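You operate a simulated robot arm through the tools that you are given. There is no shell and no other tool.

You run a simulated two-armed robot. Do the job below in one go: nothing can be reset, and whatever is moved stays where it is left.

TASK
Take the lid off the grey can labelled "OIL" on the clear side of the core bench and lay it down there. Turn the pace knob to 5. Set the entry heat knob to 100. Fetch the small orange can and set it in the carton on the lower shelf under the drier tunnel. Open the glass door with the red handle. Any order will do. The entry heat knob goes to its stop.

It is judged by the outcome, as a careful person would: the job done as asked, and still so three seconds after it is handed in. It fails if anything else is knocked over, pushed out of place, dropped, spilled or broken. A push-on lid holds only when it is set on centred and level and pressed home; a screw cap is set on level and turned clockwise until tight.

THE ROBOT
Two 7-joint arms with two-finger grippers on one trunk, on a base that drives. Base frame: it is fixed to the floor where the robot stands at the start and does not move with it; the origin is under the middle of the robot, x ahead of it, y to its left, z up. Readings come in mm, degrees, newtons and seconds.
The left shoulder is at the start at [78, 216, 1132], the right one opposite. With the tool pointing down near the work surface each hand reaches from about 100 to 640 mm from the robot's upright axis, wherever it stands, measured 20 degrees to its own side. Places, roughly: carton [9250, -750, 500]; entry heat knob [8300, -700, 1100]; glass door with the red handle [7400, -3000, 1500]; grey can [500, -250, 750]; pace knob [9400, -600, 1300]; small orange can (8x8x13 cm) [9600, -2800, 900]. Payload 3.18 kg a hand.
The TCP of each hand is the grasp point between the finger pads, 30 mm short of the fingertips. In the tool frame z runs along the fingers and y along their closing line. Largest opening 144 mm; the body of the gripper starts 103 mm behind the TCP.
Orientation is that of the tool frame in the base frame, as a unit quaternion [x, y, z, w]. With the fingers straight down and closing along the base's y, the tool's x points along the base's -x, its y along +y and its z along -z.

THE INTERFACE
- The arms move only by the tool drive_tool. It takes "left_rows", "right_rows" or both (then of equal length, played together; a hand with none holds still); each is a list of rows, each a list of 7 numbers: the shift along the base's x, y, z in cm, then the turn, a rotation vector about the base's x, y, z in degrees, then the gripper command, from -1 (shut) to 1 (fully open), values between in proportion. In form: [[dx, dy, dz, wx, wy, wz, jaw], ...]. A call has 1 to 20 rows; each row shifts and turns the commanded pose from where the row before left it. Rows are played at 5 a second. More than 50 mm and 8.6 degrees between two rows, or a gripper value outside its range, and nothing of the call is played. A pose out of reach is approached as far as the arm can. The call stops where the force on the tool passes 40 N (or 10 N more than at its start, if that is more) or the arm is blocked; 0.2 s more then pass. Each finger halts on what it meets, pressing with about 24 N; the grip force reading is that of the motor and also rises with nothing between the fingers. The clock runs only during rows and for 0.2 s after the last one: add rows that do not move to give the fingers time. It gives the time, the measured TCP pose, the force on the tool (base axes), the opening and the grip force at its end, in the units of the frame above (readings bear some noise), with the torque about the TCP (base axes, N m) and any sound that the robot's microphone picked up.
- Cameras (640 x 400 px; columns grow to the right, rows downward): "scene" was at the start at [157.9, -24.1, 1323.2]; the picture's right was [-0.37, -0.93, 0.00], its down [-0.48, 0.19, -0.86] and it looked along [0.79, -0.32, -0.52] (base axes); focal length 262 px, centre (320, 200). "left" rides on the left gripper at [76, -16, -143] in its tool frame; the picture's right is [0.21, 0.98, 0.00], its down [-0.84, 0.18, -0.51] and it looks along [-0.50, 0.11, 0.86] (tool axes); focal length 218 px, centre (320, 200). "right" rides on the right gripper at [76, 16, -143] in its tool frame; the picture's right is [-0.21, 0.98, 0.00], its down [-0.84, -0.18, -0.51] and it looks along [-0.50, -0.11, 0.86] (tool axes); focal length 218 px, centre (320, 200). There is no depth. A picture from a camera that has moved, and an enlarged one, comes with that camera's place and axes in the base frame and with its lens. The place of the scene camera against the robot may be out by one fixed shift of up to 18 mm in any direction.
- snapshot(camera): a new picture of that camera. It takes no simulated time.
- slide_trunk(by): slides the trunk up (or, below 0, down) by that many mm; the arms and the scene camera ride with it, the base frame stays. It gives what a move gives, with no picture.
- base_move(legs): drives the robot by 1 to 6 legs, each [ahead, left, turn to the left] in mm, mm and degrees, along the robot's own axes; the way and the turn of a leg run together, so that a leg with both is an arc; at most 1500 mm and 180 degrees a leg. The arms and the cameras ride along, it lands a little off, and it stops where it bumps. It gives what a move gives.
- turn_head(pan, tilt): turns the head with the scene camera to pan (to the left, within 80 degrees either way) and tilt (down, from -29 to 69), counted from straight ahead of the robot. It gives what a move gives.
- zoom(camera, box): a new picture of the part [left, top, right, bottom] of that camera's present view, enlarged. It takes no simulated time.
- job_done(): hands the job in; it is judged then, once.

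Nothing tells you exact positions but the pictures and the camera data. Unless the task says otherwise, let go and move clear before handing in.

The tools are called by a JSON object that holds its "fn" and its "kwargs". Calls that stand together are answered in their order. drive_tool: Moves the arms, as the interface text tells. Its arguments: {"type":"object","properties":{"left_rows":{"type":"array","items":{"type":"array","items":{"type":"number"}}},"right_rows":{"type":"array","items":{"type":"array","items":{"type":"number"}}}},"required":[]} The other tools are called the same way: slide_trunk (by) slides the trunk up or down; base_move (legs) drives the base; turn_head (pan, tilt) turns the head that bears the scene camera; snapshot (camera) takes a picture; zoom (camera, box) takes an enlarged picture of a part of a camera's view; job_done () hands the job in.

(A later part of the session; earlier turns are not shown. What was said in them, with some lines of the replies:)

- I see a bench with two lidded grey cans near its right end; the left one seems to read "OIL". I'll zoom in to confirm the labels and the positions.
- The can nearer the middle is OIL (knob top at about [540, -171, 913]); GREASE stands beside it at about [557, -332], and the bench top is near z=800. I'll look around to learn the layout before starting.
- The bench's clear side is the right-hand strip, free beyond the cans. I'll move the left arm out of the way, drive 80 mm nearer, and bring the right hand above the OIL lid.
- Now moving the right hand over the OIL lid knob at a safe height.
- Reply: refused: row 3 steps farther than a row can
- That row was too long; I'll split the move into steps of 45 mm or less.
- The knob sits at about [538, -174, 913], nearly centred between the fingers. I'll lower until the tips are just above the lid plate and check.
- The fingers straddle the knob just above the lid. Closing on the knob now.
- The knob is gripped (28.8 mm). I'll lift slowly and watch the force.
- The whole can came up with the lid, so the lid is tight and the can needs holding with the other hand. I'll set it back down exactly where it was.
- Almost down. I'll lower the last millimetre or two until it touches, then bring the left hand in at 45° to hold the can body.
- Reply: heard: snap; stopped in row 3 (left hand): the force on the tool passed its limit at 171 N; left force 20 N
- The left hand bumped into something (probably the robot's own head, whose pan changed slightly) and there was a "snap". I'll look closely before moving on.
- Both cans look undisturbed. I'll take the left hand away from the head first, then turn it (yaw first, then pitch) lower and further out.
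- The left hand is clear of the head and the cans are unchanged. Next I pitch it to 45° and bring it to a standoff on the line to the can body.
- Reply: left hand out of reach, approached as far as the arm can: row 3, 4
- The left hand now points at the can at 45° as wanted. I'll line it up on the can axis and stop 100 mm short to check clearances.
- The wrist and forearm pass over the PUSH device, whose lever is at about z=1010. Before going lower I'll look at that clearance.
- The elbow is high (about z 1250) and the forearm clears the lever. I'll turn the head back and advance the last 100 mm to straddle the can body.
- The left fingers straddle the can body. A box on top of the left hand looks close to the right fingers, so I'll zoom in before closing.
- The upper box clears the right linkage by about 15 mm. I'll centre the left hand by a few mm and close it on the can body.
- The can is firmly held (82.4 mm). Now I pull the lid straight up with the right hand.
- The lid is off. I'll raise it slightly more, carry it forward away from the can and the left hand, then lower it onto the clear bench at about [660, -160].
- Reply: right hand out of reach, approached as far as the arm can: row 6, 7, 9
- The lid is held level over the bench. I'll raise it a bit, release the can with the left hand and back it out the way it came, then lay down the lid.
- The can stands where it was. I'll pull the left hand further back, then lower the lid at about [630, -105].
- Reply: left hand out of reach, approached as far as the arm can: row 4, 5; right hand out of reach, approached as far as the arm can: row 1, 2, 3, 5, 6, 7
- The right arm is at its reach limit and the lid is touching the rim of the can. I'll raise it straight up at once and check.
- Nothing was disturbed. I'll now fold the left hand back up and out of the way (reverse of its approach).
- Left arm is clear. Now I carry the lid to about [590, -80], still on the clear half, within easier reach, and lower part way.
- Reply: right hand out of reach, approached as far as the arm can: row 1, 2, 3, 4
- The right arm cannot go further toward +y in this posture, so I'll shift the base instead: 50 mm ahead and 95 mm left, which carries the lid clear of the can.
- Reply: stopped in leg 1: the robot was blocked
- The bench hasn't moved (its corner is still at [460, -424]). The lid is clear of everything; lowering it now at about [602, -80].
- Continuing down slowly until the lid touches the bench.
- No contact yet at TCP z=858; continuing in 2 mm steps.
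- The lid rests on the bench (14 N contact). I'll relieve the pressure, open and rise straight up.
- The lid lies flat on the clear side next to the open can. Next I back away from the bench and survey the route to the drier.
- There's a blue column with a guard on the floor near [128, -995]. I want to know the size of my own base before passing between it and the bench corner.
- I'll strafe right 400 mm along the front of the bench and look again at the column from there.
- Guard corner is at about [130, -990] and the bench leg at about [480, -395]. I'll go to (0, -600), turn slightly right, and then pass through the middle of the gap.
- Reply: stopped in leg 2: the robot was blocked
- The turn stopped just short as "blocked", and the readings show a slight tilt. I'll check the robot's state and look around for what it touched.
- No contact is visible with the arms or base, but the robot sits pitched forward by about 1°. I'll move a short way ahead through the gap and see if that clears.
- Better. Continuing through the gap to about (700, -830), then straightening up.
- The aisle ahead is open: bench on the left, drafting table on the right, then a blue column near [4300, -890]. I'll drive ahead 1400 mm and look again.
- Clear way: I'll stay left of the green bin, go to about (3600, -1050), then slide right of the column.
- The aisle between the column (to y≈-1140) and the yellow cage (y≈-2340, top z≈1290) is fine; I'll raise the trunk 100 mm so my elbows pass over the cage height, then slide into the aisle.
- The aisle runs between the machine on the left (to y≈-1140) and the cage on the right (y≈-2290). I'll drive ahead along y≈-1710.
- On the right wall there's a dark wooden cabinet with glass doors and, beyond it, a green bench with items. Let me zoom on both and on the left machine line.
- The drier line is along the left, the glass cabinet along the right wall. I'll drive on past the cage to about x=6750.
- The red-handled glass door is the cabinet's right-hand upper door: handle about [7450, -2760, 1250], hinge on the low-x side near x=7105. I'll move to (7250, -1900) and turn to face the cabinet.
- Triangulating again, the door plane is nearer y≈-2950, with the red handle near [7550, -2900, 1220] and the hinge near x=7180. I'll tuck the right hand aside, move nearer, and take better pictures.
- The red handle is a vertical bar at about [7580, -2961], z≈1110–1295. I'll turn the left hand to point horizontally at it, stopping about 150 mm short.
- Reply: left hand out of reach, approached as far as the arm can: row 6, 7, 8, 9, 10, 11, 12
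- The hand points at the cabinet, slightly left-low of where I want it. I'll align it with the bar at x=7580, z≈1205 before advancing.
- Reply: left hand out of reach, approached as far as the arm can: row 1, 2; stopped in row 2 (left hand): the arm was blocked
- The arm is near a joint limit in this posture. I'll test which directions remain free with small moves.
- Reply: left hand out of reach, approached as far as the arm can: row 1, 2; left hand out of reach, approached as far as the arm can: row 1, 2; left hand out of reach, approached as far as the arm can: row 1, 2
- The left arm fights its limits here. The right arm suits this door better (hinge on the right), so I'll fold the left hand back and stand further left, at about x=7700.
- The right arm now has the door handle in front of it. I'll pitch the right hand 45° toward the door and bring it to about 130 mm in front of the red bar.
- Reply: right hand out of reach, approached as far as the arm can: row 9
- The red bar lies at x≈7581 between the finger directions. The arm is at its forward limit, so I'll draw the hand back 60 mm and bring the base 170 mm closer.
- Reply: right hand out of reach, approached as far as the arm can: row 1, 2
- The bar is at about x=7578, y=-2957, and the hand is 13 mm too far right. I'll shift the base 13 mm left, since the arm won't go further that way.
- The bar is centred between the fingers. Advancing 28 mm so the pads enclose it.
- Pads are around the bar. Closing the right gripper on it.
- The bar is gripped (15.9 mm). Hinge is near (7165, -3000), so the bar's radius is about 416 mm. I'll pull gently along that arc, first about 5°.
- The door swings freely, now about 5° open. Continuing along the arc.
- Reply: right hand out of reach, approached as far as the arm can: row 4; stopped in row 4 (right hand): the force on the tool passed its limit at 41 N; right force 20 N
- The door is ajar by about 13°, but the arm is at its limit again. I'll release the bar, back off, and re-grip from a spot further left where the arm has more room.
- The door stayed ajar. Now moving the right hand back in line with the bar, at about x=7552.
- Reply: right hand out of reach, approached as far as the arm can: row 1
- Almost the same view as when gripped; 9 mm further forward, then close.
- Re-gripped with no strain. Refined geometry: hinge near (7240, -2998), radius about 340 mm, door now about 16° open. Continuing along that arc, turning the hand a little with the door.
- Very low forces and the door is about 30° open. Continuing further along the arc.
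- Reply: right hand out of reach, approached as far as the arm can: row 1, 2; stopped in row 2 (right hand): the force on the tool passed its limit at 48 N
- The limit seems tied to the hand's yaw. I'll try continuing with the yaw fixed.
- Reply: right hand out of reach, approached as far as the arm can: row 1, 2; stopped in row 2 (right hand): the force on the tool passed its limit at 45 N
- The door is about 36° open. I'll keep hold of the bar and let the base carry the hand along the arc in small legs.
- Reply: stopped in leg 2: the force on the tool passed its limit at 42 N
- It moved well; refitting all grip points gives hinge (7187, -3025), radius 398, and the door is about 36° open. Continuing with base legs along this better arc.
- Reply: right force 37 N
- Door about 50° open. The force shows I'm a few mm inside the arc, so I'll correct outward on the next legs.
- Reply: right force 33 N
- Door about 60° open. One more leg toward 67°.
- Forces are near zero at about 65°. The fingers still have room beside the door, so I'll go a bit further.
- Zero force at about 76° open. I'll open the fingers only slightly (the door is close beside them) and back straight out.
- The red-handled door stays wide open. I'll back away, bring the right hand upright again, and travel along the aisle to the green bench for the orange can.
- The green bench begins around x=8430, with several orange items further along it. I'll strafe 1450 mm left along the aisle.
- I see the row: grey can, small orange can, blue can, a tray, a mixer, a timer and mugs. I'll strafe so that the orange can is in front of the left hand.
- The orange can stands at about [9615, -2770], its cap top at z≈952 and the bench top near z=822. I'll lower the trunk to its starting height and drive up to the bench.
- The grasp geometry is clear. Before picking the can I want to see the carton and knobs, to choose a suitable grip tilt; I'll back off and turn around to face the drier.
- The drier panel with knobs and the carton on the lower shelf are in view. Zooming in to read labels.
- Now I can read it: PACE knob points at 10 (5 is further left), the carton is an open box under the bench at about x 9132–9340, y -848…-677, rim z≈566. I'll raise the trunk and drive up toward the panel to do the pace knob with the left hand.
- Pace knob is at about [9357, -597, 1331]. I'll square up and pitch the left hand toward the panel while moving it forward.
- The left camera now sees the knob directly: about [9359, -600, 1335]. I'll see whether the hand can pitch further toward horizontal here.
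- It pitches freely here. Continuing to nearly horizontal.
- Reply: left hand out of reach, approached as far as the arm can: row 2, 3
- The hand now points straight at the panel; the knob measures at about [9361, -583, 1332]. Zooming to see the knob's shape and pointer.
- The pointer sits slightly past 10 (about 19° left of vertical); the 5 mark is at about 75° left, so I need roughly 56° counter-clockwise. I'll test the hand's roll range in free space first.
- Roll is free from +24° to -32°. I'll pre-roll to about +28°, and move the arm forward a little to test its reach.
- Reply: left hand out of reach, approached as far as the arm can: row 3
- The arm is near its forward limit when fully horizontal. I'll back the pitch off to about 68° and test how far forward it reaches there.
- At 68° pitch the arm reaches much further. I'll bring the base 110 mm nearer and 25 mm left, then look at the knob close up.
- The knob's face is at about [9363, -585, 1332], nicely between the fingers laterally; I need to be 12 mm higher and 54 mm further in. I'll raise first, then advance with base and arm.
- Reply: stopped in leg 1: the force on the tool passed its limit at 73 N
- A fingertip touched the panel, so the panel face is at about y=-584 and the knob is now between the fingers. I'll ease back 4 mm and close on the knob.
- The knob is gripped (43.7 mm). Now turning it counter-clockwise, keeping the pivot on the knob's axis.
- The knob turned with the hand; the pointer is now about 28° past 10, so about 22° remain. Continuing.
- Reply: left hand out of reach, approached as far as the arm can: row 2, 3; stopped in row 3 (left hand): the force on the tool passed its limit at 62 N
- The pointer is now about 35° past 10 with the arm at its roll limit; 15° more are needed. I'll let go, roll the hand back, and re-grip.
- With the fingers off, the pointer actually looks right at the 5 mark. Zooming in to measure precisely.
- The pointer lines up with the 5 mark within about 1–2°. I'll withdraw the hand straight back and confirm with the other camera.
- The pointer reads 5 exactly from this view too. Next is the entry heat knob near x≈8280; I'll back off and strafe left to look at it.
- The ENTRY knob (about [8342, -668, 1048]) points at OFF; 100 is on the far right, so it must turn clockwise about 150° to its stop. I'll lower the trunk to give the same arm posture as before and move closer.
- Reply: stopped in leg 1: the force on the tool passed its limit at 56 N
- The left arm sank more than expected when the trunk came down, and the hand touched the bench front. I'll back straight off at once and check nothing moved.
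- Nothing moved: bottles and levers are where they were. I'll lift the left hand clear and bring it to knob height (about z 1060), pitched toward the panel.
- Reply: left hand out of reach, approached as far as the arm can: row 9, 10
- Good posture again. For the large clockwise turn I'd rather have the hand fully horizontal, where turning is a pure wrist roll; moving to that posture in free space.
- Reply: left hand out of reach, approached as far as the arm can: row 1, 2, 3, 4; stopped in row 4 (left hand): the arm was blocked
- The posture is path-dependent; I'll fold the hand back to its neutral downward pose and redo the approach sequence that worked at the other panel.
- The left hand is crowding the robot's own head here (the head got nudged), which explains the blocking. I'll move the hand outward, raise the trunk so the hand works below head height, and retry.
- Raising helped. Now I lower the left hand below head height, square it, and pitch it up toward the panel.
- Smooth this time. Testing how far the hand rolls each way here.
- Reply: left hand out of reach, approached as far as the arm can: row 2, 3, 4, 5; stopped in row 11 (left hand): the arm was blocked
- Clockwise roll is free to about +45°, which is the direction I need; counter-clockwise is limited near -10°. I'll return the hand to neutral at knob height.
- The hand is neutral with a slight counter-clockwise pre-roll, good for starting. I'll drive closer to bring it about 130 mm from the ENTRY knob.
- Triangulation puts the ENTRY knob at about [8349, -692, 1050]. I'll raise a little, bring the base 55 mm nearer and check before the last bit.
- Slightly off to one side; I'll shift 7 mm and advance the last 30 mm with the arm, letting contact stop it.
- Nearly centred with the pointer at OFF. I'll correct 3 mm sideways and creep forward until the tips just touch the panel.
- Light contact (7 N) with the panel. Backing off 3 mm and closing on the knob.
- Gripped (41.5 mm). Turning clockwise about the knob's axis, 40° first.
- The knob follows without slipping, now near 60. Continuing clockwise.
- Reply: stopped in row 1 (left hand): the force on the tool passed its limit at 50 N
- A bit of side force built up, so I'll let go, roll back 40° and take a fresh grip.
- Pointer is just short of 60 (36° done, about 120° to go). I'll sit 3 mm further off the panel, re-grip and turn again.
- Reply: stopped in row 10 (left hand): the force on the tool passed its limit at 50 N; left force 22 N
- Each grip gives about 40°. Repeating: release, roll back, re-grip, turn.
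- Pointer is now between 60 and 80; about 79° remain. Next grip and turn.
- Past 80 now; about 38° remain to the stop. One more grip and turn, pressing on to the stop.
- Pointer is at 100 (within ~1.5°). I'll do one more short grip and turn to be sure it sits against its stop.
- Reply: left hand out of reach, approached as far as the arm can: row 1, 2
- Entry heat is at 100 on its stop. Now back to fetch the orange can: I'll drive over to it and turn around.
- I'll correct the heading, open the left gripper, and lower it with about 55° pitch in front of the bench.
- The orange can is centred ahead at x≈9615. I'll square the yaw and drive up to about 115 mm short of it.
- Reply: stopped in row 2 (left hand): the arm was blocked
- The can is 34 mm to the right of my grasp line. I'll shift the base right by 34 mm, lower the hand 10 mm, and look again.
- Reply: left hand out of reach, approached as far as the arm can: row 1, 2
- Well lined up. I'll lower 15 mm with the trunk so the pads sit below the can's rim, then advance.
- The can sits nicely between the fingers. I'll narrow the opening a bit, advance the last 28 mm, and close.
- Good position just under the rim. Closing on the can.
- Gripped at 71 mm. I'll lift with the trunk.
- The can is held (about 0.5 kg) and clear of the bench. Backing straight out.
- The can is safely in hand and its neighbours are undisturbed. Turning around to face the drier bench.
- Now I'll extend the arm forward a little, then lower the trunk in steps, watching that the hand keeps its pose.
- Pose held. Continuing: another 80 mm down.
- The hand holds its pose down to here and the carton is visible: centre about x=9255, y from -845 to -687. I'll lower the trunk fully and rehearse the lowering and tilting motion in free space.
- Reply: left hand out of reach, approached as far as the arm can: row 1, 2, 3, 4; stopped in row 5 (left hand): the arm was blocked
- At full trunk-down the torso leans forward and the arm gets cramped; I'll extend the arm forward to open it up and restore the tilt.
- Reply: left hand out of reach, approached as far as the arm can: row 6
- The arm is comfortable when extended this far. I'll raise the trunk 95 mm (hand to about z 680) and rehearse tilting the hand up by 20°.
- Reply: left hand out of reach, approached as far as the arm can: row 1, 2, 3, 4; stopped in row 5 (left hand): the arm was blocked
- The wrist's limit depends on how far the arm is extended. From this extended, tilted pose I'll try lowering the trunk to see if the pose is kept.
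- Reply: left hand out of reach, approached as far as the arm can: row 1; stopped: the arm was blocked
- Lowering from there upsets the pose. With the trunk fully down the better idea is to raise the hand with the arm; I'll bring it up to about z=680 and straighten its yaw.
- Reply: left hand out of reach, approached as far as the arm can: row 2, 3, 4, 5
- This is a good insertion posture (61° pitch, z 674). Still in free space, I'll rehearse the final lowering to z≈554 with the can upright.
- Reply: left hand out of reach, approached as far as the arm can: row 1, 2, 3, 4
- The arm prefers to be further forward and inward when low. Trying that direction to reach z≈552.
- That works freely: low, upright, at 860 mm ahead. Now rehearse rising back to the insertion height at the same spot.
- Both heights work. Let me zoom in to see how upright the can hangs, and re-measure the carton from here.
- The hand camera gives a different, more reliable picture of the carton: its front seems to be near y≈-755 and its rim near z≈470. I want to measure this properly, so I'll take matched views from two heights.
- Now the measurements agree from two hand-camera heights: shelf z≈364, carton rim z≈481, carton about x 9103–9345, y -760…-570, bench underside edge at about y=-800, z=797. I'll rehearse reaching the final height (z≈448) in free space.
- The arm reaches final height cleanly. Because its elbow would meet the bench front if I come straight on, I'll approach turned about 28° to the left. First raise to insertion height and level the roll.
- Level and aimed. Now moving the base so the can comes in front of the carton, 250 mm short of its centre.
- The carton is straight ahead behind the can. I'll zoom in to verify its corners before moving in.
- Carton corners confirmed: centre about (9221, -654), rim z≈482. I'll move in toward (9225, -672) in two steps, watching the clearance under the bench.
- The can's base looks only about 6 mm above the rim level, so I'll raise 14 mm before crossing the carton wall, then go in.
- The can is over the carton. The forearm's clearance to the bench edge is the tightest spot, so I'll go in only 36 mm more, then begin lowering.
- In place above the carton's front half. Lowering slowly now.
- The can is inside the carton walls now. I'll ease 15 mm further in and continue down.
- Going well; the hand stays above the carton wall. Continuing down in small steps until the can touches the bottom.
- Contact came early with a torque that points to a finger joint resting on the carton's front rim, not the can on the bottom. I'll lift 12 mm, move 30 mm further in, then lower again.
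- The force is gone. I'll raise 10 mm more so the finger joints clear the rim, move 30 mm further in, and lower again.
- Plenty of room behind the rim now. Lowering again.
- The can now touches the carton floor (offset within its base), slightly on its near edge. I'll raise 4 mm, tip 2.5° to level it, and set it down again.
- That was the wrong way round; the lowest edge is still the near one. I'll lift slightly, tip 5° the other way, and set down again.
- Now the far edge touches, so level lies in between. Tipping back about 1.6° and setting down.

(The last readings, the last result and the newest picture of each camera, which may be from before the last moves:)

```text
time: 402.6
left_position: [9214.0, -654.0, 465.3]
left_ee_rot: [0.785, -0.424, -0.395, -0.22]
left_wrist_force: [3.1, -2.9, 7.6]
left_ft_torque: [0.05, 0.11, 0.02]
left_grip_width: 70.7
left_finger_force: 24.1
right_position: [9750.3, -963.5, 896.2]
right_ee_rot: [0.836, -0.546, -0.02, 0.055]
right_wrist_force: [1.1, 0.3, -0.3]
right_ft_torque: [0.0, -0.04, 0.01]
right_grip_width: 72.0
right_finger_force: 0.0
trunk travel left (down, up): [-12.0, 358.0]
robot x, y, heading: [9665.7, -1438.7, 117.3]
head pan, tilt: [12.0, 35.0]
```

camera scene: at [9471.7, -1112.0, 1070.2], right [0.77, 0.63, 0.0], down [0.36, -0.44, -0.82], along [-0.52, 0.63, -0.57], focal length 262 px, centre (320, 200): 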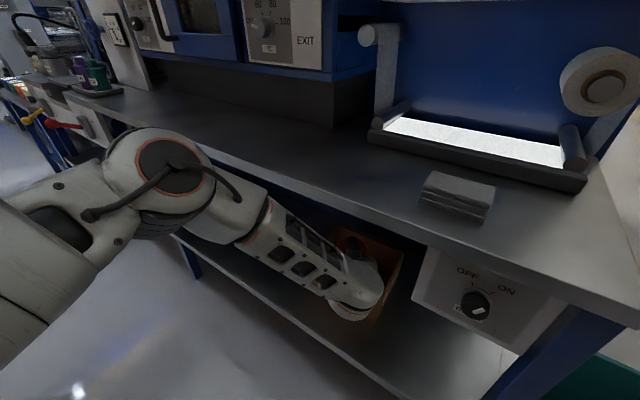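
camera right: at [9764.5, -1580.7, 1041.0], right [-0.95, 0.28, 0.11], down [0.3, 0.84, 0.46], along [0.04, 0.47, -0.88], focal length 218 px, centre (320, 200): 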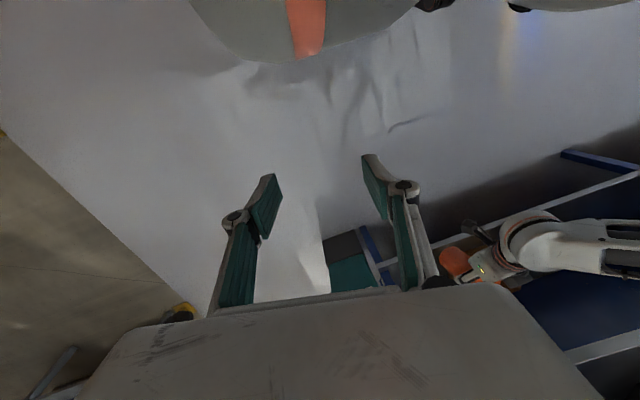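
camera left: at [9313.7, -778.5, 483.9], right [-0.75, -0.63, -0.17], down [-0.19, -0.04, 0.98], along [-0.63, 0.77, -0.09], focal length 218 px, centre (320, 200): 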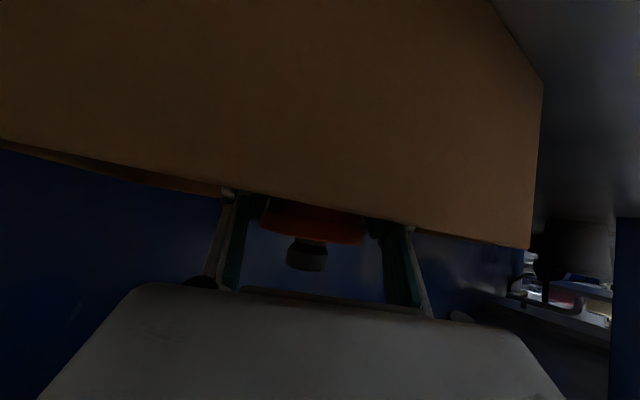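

The can stands level on the carton floor. Opening the fingers now.

{"fn": "drive_tool", "kwargs": {"left_rows": [[0, 0, 0, 0, 0, 0, 0.08], [0, 0, 0, 0, 0, 0, 0.18], [0, 0, 0, 0, 0, 0, 0.3], [0, 0, 0, 0, 0, 0, 0.35], [0, 0, 0, 0, 0, 0, 0.35]]}}

{"fn": "snapshot", "kwargs": {"camera": "left"}}

{"fn": "zoom", "kwargs": {"camera": "scene", "box": [220, 160, 460, 340]}}

```text
time: 403.8
left_position: [9213.3, -655.1, 464.1]
left_ee_rot: [0.786, -0.423, -0.394, -0.219]
left_wrist_force: [0.5, -0.2, -0.4]
left_ft_torque: [0.02, 0.02, 0.03]
left_grip_width: 97.1
left_finger_force: 0.0
right_position: [9749.9, -963.6, 896.0]
right_ee_rot: [0.835, -0.547, -0.021, 0.055]
right_wrist_force: [-1.3, -0.4, 0.1]
right_ft_torque: [-0.02, -0.03, 0.01]
right_grip_width: 72.0
right_finger_force: 0.0
trunk travel left (down, up): [-12.0, 358.0]
robot x, y, heading: [9663.1, -1439.4, 117.5]
head pan, tilt: [12.0, 35.0]
```

```text
taken
camera left: at [9312.7, -780.1, 487.1], right [-0.75, -0.64, -0.18], down [-0.21, -0.03, 0.98], along [-0.63, 0.77, -0.11], focal length 218 px, centre (320, 200)
```

left: 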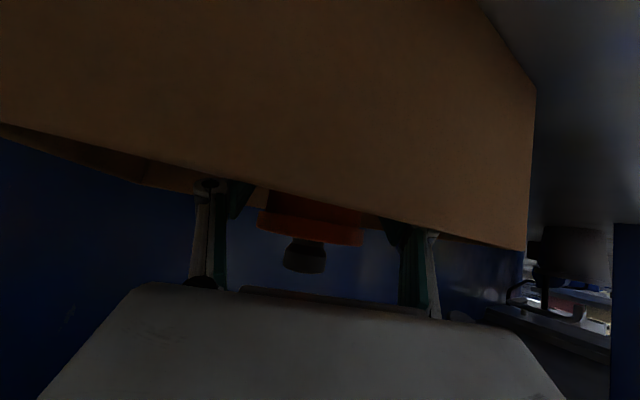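

```text
2.22 times, centred on (340, 250) of scene
camera zoom: at [9471.9, -1112.2, 1070.3], right [0.77, 0.63, 0.0], down [0.36, -0.44, -0.82], along [-0.52, 0.63, -0.57], focal length 583 px, centre (276, 89)
```

zoom: 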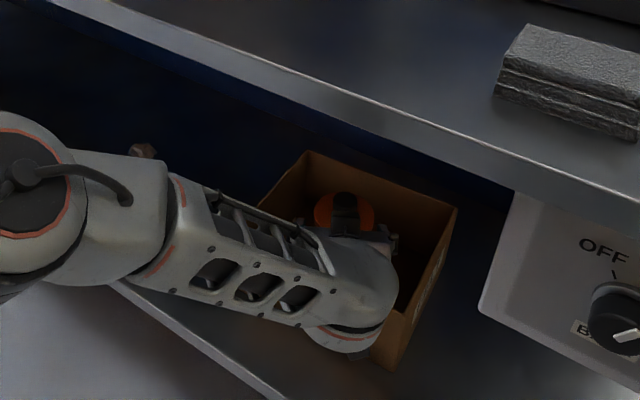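

Released cleanly; the can stands in the carton. I'll withdraw the hand back along its own axis, up and out.

{"fn": "drive_tool", "kwargs": {"left_rows": [[0.43, -0.68, 0.6, 0, 0, 0, 0.35], [0.87, -1.36, 1.19, 0, 0, 0, 0.35], [0.87, -1.36, 1.19, 0, 0, 0, 0.35], [0.87, -1.36, 1.19, 0, 0, 0, 0.35], [0.87, -1.36, 1.19, 0, 0, 0, 0.35], [0, 0, 0, 0, 0, 0, 0.35]]}}

{"fn": "snapshot", "kwargs": {"camera": "left"}}

{"fn": "zoom", "kwargs": {"camera": "scene", "box": [220, 160, 460, 340]}}

```text
time: 405.2
left_position: [9251.6, -715.9, 517.5]
left_ee_rot: [0.786, -0.424, -0.394, -0.219]
left_wrist_force: [-0.1, 0.8, -0.2]
left_ft_torque: [-0.03, 0.02, 0.04]
left_grip_width: 96.9
left_finger_force: 0.0
right_position: [9750.2, -964.3, 896.0]
right_ee_rot: [0.835, -0.547, -0.021, 0.055]
right_wrist_force: [0.3, 0.8, -0.3]
right_ft_torque: [-0.01, 0.03, 0.01]
right_grip_width: 72.1
right_finger_force: 0.0
trunk travel left (down, up): [-12.0, 358.0]
robot x, y, heading: [9668.3, -1443.8, 117.8]
head pan, tilt: [12.0, 35.0]
```

```text
taken
camera left: at [9352.0, -841.6, 541.7], right [-0.75, -0.64, -0.18], down [-0.21, -0.03, 0.98], along [-0.63, 0.77, -0.11], focal length 218 px, centre (320, 200)
```

left: 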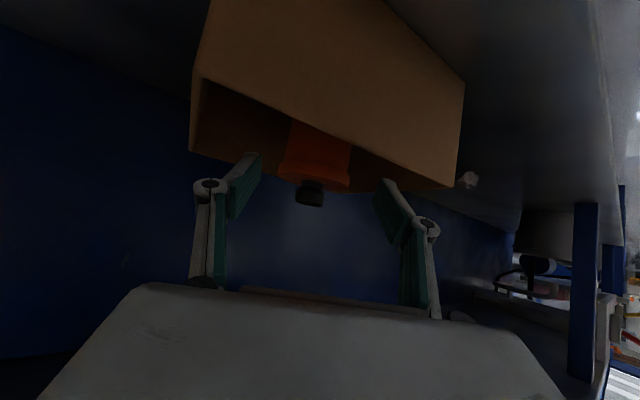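

```text
2.22 times, centred on (340, 250) of scene
camera zoom: at [9471.8, -1112.1, 1070.2], right [0.77, 0.63, 0.0], down [0.36, -0.44, -0.82], along [-0.52, 0.63, -0.57], focal length 583 px, centre (276, 89)
```

zoom: 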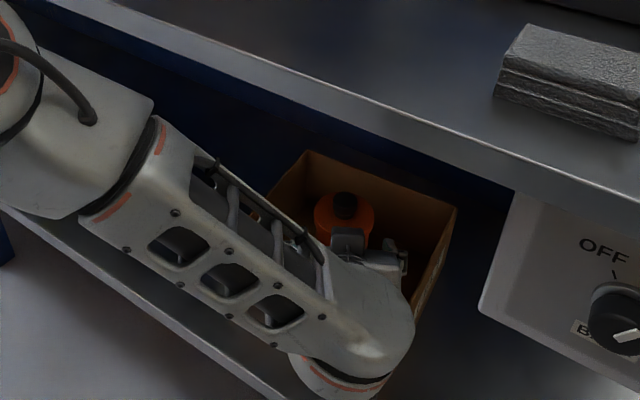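

Clear of the can. A bit further up and out, then back the base away.

{"fn": "drive_tool", "kwargs": {"left_rows": [[0.87, -1.36, 1.19, 0, 0, 0, 0.35], [0.87, -1.36, 1.19, 0, 0, 0, 0.35], [0, 0, 0, 0, 0, 0, 0.35]]}}

{"fn": "base_move", "kwargs": {"legs": [[-300, 0, 0]]}}

{"fn": "snapshot", "kwargs": {"camera": "scene"}}

{"fn": "snapshot", "kwargs": {"camera": "left"}}

```text
time: 406.0
left_position: [9267.5, -742.2, 542.1]
left_ee_rot: [0.787, -0.423, -0.393, -0.218]
left_wrist_force: [0.4, -0.4, -0.4]
left_ft_torque: [-0.04, 0.01, 0.01]
left_grip_width: 97.4
left_finger_force: 0.1
right_position: [9751.5, -964.3, 896.3]
right_ee_rot: [0.835, -0.547, -0.02, 0.055]
right_wrist_force: [-0.5, -0.5, 0.5]
right_ft_torque: [-0.03, 0.02, -0.01]
right_grip_width: 72.1
right_finger_force: 0.0
trunk travel left (down, up): [-12.0, 358.0]
robot x, y, heading: [9667.6, -1437.1, 117.5]
head pan, tilt: [12.0, 35.0]
```

```text
time: 408.0
left_position: [9405.9, -1003.9, 542.3]
left_ee_rot: [0.785, -0.425, -0.394, -0.219]
left_wrist_force: [-0.6, -0.4, 0.5]
left_ft_torque: [-0.02, 0.0, 0.0]
left_grip_width: 97.1
left_finger_force: 0.1
right_position: [9887.8, -1227.0, 896.9]
right_ee_rot: [0.835, -0.548, -0.02, 0.054]
right_wrist_force: [-0.1, 0.0, -0.3]
right_ft_torque: [0.0, 0.01, -0.01]
right_grip_width: 72.0
right_finger_force: 0.0
trunk travel left (down, up): [-12.0, 358.0]
robot x, y, heading: [9802.5, -1703.8, 117.3]
head pan, tilt: [12.0, 35.0]
```

```text
taken
camera scene: at [9608.6, -1375.0, 1070.5], right [0.77, 0.63, 0.0], down [0.36, -0.44, -0.82], along [-0.52, 0.63, -0.57], focal length 262 px, centre (320, 200)
```

scene: 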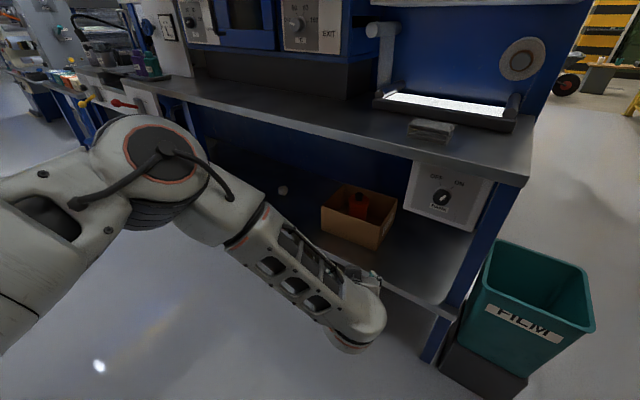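

```text
taken
camera left: at [9505.9, -1129.7, 566.4], right [-0.75, -0.63, -0.18], down [-0.21, -0.03, 0.98], along [-0.62, 0.77, -0.11], focal length 218 px, centre (320, 200)
```

left: 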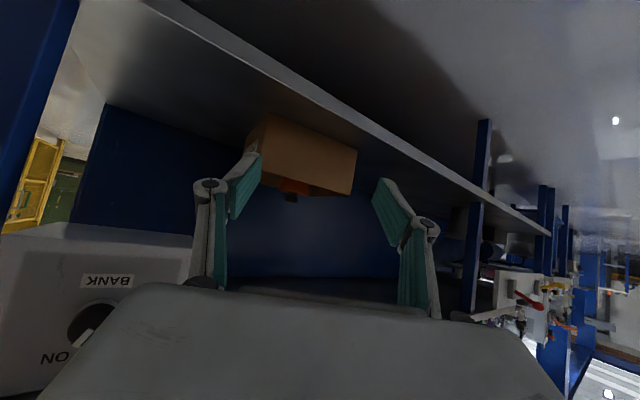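

The orange can stands in the carton. Zooming to confirm it is upright and the carton is where it was.

{"fn": "zoom", "kwargs": {"camera": "scene", "box": [290, 160, 430, 270]}}

{"fn": "zoom", "kwargs": {"camera": "left", "box": [210, 80, 410, 240]}}

```text
3.64 times, centred on (360, 215) of scene
camera zoom: at [9608.6, -1375.0, 1070.5], right [0.77, 0.63, 0.0], down [0.36, -0.44, -0.82], along [-0.52, 0.63, -0.57], focal length 955 px, centre (174, 146)
```

zoom: 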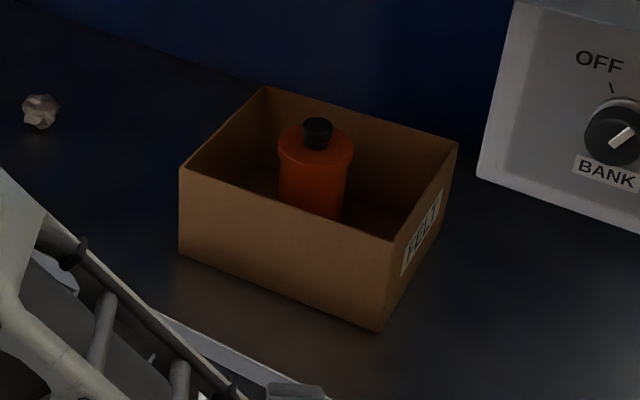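

```text
2.50 times, centred on (310, 160) of left
camera zoom: at [9505.9, -1129.7, 566.4], right [-0.75, -0.63, -0.18], down [-0.21, -0.03, 0.98], along [-0.62, 0.77, -0.11], focal length 546 px, centre (345, 300)
```

zoom: 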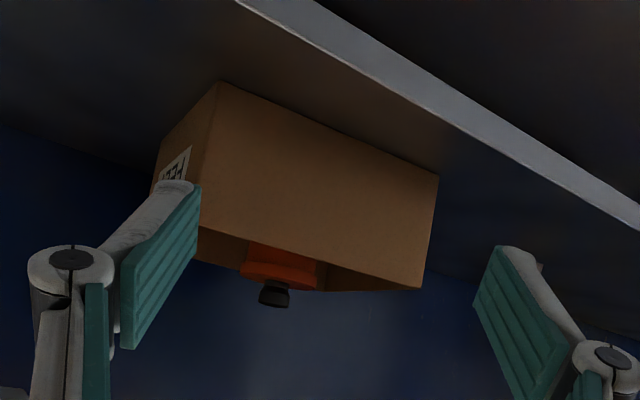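

Upright and in place. Before handing in, I'll glance back at the cabinet door and the knobs from here.

{"fn": "turn_head", "kwargs": {"pan": 80, "tilt": 0}}

{"fn": "snapshot", "kwargs": {"camera": "scene"}}

{"fn": "zoom", "kwargs": {"camera": "scene", "box": [200, 100, 400, 250]}}

{"fn": "turn_head", "kwargs": {"pan": -10, "tilt": 0}}

{"fn": "snapshot", "kwargs": {"camera": "scene"}}

```text
time: 409.4
left_position: [9405.8, -1004.3, 543.1]
left_ee_rot: [0.786, -0.424, -0.394, -0.219]
left_wrist_force: [-0.2, -0.3, 0.1]
left_ft_torque: [-0.02, 0.01, 0.03]
left_grip_width: 97.2
left_finger_force: 0.1
right_position: [9886.5, -1226.9, 896.7]
right_ee_rot: [0.834, -0.548, -0.021, 0.054]
right_wrist_force: [0.2, 0.4, -0.4]
right_ft_torque: [-0.03, 0.02, 0.04]
right_grip_width: 72.2
right_finger_force: 0.0
trunk travel left (down, up): [-12.0, 358.0]
robot x, y, heading: [9804.4, -1706.8, 117.2]
head pan, tilt: [80.0, 0.0]
```

```text
taken
camera scene: at [9578.2, -1469.6, 1126.4], right [-0.3, 0.96, 0.0], down [0.0, 0.0, -1.0], along [-0.96, -0.3, 0.0], focal length 262 px, centre (320, 200)
```

scene: 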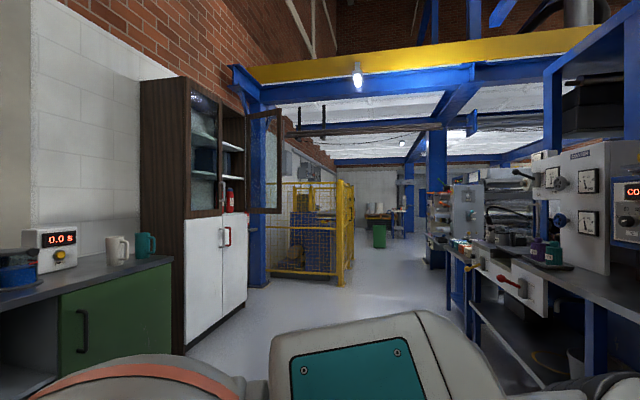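

```text
2.67 times, centred on (300, 175) of scene
camera zoom: at [9578.2, -1469.6, 1126.4], right [-0.3, 0.96, 0.0], down [0.0, 0.0, -1.0], along [-0.96, -0.3, 0.0], focal length 700 px, centre (373, 267)
```

zoom: 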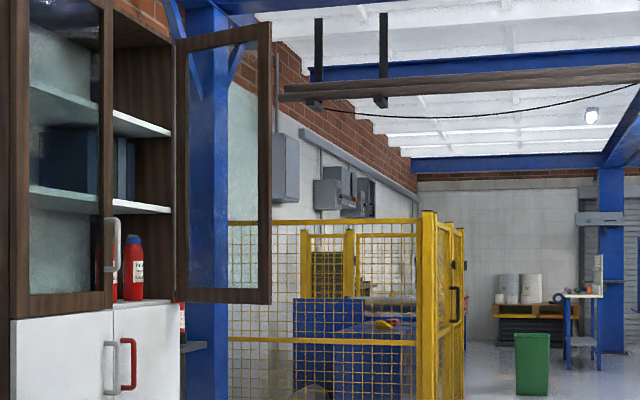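

```text
time: 411.0
left_position: [9406.7, -1004.5, 542.3]
left_ee_rot: [0.785, -0.425, -0.393, -0.219]
left_wrist_force: [-0.3, -0.3, 0.0]
left_ft_torque: [0.0, -0.02, -0.01]
left_grip_width: 97.4
left_finger_force: 0.0
right_position: [9886.2, -1227.5, 896.4]
right_ee_rot: [0.835, -0.548, -0.02, 0.056]
right_wrist_force: [-0.3, 0.2, 0.4]
right_ft_torque: [0.01, 0.0, -0.02]
right_grip_width: 72.1
right_finger_force: 0.1
trunk travel left (down, up): [-12.0, 358.0]
robot x, y, heading: [9807.1, -1705.8, 117.3]
head pan, tilt: [-10.0, 0.0]
```

```text
taken
camera scene: at [9637.5, -1357.0, 1126.4], right [0.95, 0.3, 0.0], down [0.0, 0.0, -1.0], along [-0.3, 0.95, 0.0], focal length 262 px, centre (320, 200)
```

scene: 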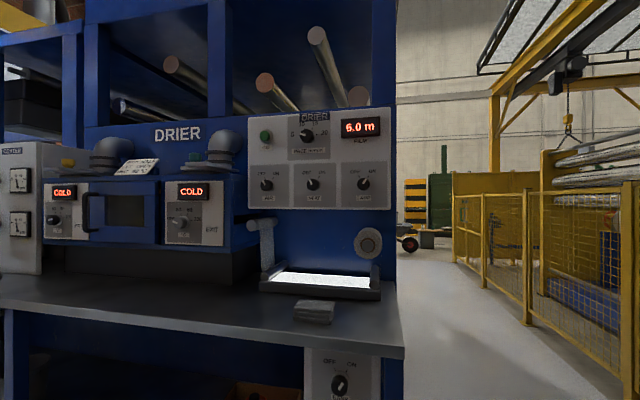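

The glass door is still wide open. One last zoom on both knobs.

{"fn": "zoom", "kwargs": {"camera": "scene", "box": [280, 110, 340, 155]}}

{"fn": "zoom", "kwargs": {"camera": "scene", "box": [35, 180, 105, 245]}}

```text
8.89 times, centred on (310, 132) of scene
camera zoom: at [9637.5, -1357.0, 1126.4], right [0.95, 0.3, 0.0], down [0.0, 0.0, -1.0], along [-0.3, 0.95, 0.0], focal length 2333 px, centre (409, 800)
```

zoom: 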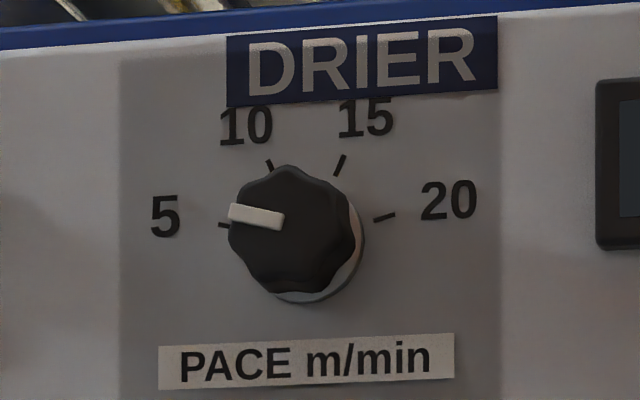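

```text
6.15 times, centred on (70, 212) of scene
camera zoom: at [9637.5, -1357.0, 1126.4], right [0.95, 0.3, 0.0], down [0.0, 0.0, -1.0], along [-0.3, 0.95, 0.0], focal length 1615 px, centre (1858, 123)
```

zoom: 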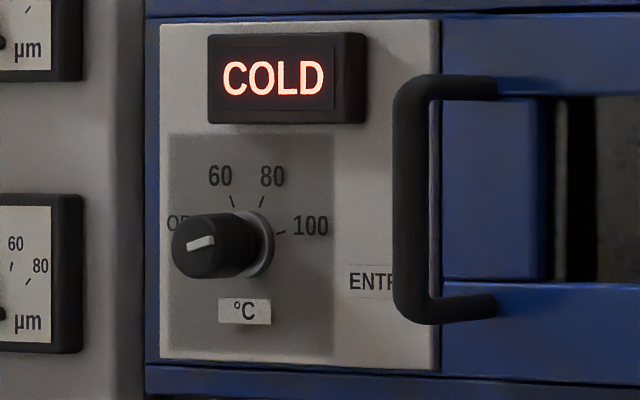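

All five jobs are done, as far as the cameras show, so I'm handing in now:
- **OIL lid:** it lies flat on the clear side of the bench.
- **Pace knob:** it points at 5, within a couple of degrees.
- **Entry heat knob:** it points at 100 and sits on its stop.
- **Orange can:** it stands upright in the carton.
- **Glass door:** the red-handled door is still wide open.

A finger joint touched the carton rim while I set the can in. The carton may have shifted by one or two centimetres. Both hands are empty and clear.

{"fn": "job_done", "kwargs": {}}

```text
The job is handed in.
```

I've handed the job in. All five parts looked done on my camera checks; I haven't seen the verdict.

- **OIL lid:** it's off and lying flat on the clear side of the core bench, next to the open can. The lid was tight, so the can lifted with it on my first try. I set the can back down and held it with the other hand.
- **Pace knob:** the pointer is on 5, within a couple of degrees.
- **Entry heat knob:** the pointer is on 100, against its stop. The display still reads COLD.
- **Orange can:** it's standing upright in the carton on the lower shelf.
- **Glass door:** the door with the red handle is open by about 75° and stayed open.

A few contacts happened along the way:

- **Carton:** a finger joint rested briefly on its front rim. The carton may have shifted by up to about 2 cm; my measurements weren't good enough to be sure.
- **Drier bench:** the left hand bumped the front edge once. Nothing on the bench appeared to move.
- **Robot's own head:** the left hand bumped it hard once and nudged it later. The first time, the microphone heard a snap. I saw no damage, and the head still turns to its set positions.

Both grippers are empty and clear.
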